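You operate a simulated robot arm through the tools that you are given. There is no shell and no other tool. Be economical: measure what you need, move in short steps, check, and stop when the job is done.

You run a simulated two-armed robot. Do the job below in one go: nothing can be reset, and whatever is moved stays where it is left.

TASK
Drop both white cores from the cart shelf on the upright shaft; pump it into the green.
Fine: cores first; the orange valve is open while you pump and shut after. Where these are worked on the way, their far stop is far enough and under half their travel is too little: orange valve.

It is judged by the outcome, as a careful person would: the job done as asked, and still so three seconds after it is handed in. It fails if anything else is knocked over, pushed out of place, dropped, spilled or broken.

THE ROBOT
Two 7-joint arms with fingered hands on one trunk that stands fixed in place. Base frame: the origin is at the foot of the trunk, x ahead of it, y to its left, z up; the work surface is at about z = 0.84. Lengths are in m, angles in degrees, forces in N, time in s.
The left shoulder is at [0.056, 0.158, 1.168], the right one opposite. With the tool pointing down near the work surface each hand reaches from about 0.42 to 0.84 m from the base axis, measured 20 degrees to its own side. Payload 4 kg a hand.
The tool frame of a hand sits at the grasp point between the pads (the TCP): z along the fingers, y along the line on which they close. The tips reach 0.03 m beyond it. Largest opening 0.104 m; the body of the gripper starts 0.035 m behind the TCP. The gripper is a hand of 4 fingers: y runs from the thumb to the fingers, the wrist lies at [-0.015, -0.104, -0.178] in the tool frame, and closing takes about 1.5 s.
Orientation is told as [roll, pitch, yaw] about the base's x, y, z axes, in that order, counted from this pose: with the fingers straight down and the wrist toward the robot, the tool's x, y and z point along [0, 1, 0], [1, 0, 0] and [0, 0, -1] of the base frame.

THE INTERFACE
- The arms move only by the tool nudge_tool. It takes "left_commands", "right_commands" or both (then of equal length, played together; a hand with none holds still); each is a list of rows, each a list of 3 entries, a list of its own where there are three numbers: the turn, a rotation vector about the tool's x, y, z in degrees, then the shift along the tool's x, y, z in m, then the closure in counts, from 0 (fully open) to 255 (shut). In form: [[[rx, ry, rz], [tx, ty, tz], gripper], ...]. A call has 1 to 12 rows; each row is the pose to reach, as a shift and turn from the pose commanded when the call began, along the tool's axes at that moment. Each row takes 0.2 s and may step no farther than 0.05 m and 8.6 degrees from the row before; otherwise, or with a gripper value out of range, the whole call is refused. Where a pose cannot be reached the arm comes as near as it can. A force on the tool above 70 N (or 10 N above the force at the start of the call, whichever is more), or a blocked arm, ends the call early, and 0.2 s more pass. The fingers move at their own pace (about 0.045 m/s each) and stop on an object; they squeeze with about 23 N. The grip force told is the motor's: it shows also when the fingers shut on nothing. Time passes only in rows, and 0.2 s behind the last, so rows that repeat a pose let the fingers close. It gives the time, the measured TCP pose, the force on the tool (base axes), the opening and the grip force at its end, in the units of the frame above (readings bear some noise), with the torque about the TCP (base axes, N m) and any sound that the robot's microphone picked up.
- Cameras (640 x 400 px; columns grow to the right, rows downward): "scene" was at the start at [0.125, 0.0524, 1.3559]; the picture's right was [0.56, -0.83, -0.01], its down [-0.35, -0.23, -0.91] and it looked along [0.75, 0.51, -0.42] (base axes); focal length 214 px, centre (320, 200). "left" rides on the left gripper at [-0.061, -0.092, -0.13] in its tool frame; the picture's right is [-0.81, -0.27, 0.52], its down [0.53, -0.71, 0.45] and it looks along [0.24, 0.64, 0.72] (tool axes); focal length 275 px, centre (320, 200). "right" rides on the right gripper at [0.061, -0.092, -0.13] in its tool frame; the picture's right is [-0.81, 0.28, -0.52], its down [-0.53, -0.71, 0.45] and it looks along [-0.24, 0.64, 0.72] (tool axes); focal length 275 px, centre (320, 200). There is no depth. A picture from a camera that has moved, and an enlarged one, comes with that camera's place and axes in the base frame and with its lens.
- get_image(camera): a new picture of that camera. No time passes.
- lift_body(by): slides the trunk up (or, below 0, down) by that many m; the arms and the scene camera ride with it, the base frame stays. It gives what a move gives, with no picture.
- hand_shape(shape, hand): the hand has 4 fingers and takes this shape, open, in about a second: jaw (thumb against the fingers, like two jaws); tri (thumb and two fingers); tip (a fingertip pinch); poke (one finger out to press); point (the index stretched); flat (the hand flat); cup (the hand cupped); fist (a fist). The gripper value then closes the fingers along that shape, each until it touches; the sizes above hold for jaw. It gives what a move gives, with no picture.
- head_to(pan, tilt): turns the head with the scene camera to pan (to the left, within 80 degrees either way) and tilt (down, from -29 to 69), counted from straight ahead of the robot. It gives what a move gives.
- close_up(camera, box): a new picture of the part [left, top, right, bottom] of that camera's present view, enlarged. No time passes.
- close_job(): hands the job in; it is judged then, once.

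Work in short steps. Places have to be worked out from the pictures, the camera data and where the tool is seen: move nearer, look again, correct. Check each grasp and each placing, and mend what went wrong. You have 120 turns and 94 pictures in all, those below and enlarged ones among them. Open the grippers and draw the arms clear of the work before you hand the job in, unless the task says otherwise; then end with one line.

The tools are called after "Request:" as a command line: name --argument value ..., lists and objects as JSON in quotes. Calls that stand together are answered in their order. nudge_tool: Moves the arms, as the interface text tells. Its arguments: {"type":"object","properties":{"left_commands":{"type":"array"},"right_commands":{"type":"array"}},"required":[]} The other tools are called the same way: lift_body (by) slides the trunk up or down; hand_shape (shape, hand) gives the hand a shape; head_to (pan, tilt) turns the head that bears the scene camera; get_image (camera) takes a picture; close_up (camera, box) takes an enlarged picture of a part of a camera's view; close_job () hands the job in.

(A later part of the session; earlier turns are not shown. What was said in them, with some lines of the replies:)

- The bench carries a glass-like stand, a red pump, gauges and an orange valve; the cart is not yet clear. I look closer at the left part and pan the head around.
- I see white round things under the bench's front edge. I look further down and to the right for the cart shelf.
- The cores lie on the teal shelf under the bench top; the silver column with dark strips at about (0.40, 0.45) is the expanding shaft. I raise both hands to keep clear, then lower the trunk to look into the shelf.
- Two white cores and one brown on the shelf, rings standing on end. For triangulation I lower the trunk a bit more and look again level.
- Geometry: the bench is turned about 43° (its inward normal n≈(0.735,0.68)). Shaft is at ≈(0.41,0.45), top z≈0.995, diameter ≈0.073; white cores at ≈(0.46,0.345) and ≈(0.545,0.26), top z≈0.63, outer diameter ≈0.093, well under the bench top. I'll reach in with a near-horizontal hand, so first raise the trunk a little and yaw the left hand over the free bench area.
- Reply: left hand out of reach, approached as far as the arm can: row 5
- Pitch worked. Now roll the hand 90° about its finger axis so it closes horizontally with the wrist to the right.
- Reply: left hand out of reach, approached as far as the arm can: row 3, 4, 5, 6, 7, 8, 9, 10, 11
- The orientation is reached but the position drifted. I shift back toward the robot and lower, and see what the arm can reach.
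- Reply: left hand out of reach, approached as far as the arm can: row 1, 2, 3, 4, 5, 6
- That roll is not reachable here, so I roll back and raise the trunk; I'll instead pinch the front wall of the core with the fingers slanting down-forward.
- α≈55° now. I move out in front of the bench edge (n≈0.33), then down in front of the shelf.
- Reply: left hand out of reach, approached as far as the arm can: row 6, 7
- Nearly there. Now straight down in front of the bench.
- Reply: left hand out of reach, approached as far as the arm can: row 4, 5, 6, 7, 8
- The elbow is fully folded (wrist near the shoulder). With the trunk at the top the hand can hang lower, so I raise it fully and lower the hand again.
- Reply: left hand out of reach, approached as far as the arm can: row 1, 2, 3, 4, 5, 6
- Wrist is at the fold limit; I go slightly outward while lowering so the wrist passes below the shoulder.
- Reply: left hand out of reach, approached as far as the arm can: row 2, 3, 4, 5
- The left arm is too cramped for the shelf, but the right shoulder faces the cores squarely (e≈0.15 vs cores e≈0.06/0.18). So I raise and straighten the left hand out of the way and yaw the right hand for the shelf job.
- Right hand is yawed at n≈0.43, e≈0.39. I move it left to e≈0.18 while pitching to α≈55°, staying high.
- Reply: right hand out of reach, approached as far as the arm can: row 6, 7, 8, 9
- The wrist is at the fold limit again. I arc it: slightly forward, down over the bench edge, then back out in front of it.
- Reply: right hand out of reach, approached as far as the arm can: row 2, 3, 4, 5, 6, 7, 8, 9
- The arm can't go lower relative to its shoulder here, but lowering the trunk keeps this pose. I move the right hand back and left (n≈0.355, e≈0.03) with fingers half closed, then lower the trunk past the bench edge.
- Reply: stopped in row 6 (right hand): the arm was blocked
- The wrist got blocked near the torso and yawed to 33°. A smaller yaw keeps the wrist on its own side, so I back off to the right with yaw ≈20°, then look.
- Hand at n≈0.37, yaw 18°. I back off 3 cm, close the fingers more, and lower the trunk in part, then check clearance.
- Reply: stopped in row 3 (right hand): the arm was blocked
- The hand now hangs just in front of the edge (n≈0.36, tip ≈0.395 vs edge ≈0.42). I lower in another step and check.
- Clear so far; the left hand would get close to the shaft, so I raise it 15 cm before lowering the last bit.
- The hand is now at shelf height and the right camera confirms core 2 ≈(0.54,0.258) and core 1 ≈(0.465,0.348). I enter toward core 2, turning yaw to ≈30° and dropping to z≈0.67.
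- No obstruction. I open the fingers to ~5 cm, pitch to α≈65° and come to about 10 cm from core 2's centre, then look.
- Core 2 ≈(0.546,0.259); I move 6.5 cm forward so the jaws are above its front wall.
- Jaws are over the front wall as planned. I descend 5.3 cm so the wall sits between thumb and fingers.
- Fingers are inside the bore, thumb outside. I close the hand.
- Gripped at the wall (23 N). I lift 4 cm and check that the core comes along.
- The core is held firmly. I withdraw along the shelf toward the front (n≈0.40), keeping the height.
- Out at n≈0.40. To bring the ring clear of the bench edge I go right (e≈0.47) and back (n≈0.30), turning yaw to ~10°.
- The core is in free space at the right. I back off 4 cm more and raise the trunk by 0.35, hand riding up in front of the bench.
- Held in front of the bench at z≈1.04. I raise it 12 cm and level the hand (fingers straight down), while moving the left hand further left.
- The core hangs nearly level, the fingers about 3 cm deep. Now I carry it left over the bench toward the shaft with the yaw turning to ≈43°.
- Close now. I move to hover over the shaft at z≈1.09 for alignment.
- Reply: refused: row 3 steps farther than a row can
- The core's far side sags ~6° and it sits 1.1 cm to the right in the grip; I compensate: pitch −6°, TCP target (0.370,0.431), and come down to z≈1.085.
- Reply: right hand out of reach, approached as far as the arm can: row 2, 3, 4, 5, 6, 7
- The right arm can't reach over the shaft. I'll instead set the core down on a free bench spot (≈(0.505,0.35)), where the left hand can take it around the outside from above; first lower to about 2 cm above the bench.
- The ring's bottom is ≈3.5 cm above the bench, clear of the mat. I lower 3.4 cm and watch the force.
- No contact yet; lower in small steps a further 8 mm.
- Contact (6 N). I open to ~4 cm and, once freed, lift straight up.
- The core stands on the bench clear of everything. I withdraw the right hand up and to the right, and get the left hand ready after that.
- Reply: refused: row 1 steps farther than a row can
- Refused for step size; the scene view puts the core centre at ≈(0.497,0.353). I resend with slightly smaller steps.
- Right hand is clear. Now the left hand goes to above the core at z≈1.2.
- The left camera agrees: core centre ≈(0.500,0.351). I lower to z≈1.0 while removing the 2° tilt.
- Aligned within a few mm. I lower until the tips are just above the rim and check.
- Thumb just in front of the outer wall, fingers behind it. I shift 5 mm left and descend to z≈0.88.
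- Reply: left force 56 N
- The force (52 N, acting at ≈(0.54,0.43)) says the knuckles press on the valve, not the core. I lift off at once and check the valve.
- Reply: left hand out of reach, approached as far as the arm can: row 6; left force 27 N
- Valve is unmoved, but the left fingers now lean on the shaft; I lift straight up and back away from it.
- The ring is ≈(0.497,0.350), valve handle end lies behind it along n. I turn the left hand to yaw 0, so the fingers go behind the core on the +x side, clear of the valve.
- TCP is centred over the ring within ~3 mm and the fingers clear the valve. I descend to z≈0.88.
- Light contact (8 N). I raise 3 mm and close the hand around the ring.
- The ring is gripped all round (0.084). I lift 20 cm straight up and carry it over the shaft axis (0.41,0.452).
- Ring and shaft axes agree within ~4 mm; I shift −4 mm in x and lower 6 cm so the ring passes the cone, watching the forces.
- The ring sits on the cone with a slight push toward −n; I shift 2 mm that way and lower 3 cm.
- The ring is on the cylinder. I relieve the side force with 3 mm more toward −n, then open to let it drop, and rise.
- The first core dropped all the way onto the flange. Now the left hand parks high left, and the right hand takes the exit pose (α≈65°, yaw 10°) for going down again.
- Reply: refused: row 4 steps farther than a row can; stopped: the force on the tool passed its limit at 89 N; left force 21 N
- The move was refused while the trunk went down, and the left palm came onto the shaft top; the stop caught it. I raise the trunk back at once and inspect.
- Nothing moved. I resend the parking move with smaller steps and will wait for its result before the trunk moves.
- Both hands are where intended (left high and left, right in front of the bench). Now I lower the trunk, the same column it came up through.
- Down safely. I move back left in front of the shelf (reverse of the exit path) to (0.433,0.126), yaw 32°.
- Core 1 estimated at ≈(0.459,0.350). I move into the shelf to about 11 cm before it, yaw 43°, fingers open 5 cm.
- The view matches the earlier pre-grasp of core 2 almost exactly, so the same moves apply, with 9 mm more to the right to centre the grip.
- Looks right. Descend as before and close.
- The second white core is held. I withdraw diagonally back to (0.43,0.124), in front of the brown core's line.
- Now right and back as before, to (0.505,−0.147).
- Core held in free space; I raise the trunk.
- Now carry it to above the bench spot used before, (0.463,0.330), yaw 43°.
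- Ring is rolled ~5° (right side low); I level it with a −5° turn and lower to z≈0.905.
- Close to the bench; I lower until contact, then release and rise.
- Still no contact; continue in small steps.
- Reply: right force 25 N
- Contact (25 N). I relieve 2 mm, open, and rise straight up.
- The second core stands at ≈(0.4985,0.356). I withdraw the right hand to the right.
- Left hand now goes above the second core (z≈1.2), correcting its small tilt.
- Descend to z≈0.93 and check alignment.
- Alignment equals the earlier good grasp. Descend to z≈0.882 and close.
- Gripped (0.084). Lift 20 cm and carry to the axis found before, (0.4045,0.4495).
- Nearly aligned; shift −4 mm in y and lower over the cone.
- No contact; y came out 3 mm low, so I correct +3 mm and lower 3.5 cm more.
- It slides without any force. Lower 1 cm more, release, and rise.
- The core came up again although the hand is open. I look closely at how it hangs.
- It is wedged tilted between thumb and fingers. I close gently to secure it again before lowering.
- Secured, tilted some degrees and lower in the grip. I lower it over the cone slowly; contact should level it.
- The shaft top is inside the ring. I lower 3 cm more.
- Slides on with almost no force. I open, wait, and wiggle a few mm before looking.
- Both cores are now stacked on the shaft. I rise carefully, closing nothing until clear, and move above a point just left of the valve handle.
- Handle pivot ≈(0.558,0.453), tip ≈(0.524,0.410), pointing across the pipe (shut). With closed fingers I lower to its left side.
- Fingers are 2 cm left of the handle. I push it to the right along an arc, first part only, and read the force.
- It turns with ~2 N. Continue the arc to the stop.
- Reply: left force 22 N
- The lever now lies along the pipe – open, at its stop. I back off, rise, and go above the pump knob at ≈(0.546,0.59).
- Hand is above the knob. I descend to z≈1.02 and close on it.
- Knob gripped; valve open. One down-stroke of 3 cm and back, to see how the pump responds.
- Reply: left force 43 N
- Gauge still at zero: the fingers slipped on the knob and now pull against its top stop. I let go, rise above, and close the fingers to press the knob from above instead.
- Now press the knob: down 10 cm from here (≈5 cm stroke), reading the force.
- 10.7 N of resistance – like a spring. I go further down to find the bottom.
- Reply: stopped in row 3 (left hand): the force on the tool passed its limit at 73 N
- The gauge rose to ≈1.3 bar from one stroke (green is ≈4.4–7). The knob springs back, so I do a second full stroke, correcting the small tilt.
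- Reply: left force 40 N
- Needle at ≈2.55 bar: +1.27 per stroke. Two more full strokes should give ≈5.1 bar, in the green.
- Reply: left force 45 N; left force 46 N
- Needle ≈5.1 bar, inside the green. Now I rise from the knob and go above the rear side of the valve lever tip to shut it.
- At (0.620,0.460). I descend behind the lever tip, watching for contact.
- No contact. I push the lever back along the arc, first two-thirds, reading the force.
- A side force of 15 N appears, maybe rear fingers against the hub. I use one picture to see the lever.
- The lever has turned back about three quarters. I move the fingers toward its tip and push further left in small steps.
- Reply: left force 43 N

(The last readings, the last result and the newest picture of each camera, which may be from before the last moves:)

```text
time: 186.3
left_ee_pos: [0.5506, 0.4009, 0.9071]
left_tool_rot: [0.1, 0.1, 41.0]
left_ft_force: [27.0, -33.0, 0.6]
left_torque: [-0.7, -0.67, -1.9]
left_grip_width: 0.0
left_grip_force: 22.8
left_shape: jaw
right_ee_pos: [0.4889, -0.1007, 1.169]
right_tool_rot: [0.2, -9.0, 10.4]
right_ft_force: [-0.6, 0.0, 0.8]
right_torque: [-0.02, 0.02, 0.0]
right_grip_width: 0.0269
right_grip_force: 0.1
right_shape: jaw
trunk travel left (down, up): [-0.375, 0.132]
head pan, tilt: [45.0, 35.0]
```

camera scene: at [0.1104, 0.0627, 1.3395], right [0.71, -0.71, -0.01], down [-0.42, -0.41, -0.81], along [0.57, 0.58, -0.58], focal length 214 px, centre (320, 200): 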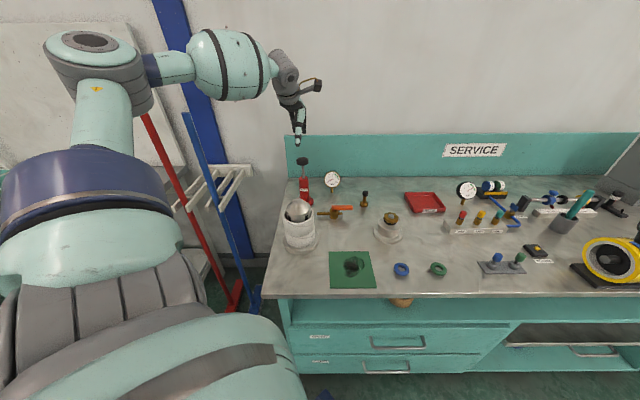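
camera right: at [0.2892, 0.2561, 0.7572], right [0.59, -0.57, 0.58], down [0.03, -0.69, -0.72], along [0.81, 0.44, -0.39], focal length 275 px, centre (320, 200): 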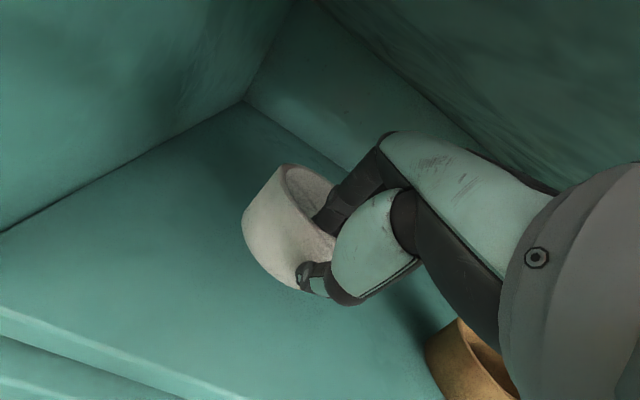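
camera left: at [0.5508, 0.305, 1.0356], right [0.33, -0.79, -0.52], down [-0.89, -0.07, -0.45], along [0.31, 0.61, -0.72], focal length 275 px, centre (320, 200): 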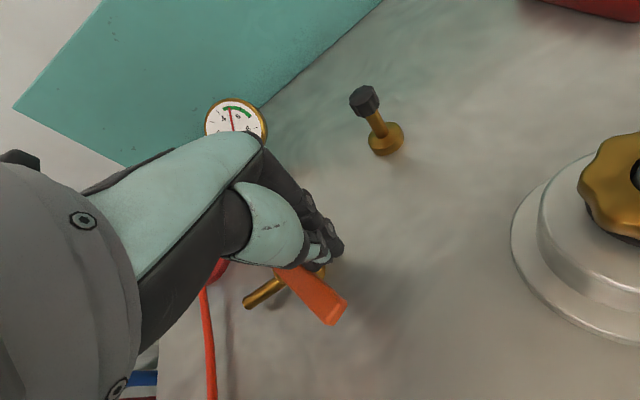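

The force acts at the hub (rear fingers), not on the lever. I back off right, go 3 cm further toward the front so only the lever is touched, and push left again.

Request:
nudge_tool --left_commands '[[[0, 0, 0], [-0.015, 0, 0], 255], [[0, 0, 0], [-0.026, -0.01, 0], 255], [[0, 0, 0], [-0.026, -0.03, 0], 255], [[0, 0, 0], [-0.016, -0.03, 0], 255], [[0, 0, 0], [-0.008, -0.03, 0], 255], [[0, 0, 0], [-0.002, -0.03, 0], 255], [[0, 0, 0], [-0.002, -0.03, 0], 255]]'

```text
time: 187.9
left_ee_pos: [0.5317, 0.3793, 0.9063]
left_tool_rot: [0.0, 0.2, 41.1]
left_ft_force: [27.2, -37.8, -7.8]
left_torque: [-1.09, -0.44, -1.8]
left_grip_width: 0.0002
left_grip_force: 23.2
left_shape: jaw
right_ee_pos: [0.4902, -0.1011, 1.1687]
right_tool_rot: [0.3, -8.8, 10.5]
right_ft_force: [-0.1, -0.3, 0.5]
right_torque: [0.01, 0.0, -0.01]
right_grip_width: 0.0268
right_grip_force: 0.0
right_shape: jaw
trunk travel left (down, up): [-0.375, 0.132]
head pan, tilt: [45.0, 35.0]
```

Now the push acts on the lever 3.5 cm from its pivot and meets a hard stop (46 N): shut. I back off, rise, open the hand and withdraw.

Request:
nudge_tool --left_commands '[[[0, 0, 0], [-0.02, 0, 0], 255], [[0, 0, 0], [-0.035, -0.005, 0], 255], [[0, 0, 0], [-0.035, -0.005, -0.045], 255], [[0, 0, 0], [-0.035, -0.005, -0.09], 255], [[0, 0, 0], [-0.035, -0.005, -0.135], 255], [[0, 0, 0], [-0.035, -0.005, -0.18], 255], [[0, 0, 0], [-0.035, -0.005, -0.225], 100], [[0, 0, 0], [-0.035, -0.005, -0.27], 0], [[0, 0, 0], [-0.01, -0.04, -0.28], 0], [[0, 0, 0], [0.02, -0.075, -0.29], 0], [[0, 0, 0], [0.05, -0.105, -0.31], 0], [[0, 0, 0], [0.08, -0.125, -0.33], 0]]'

```text
time: 190.5
left_ee_pos: [0.3754, 0.363, 1.2361]
left_tool_rot: [0.6, 0.1, 41.9]
left_ft_force: [0.5, 0.7, -0.1]
left_torque: [0.01, -0.02, -0.03]
left_grip_width: 0.103
left_grip_force: 0.0
left_shape: jaw
right_ee_pos: [0.483, -0.095, 1.1717]
right_tool_rot: [-0.1, -9.1, 10.5]
right_ft_force: [-0.6, 0.1, 0.0]
right_torque: [-0.01, -0.01, -0.04]
right_grip_width: 0.0266
right_grip_force: 0.1
right_shape: jaw
trunk travel left (down, up): [-0.375, 0.132]
head pan, tilt: [45.0, 35.0]
```

I clear both hands further (left up and left, right opened) before the last picture.

Request:
nudge_tool --left_commands '[[[0, 0, 0], [0.02, -0.02, -0.035], 0], [[0, 0, 0], [0.04, -0.04, -0.07], 0], [[0, 0, 0], [0.06, -0.06, -0.105], 0], [[0, 0, 0], [0.08, -0.07, -0.14], 0], [[0, 0, 0], [0.1, -0.08, -0.175], 0], [[0, 0, 0], [0.12, -0.09, -0.21], 0]]' --right_commands '[[[0, 0, 0], [0, 0, -0.01], 0], [[0, 0, 0], [0, 0, -0.02], 0], [[0, 0, 0], [0, 0, -0.03], 0], [[0, 0, 0], [0, 0, -0.04], 0], [[0, 0, 0], [0, 0, -0.05], 0], [[0, 0, 0], [0, 0, -0.05], 0]]'

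Request:
close_up --camera "scene" --box '[270, 140, 390, 260]'

```text
time: 191.9
left_ee_pos: [0.2351, 0.3881, 1.4487]
left_tool_rot: [0.8, 0.1, 41.8]
left_ft_force: [0.0, 0.0, 0.6]
left_torque: [0.02, 0.02, -0.01]
left_grip_width: 0.1037
left_grip_force: 0.0
left_shape: jaw
right_ee_pos: [0.4775, -0.0982, 1.2192]
right_tool_rot: [0.1, -9.0, 10.5]
right_ft_force: [0.2, -0.5, -0.1]
right_torque: [0.03, 0.01, 0.06]
right_grip_width: 0.1036
right_grip_force: 0.0
right_shape: jaw
trunk travel left (down, up): [-0.375, 0.132]
head pan, tilt: [45.0, 35.0]
```

```text
3.33 times, centred on (330, 200) of scene
camera zoom: at [0.1094, 0.0625, 1.3396], right [0.71, -0.71, -0.01], down [-0.42, -0.41, -0.81], along [0.57, 0.58, -0.58], focal length 715 px, centre (287, 200)
```

zoom: 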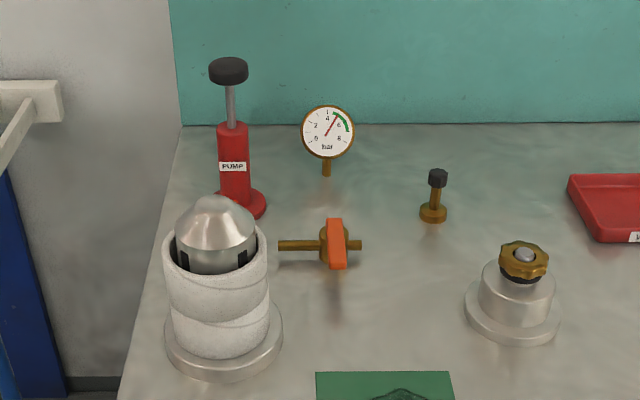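

The last picture shows both white cores stacked on the shaft, the gauge needle in the green (about 5 bar), the lever back across the pipe (shut), and nothing else disturbed. Both hands are open and clear, so I hand the job in.

Request:
close_job

```text
The job is handed in.
```

The job is handed in: both white cores are on the shaft, the pressure is about 5 bar (in the green), and the orange valve was open while I pumped and is shut now. On the way the left hand pressed on the valve (52 N) and on the shaft top (89 N); in the pictures neither had moved.
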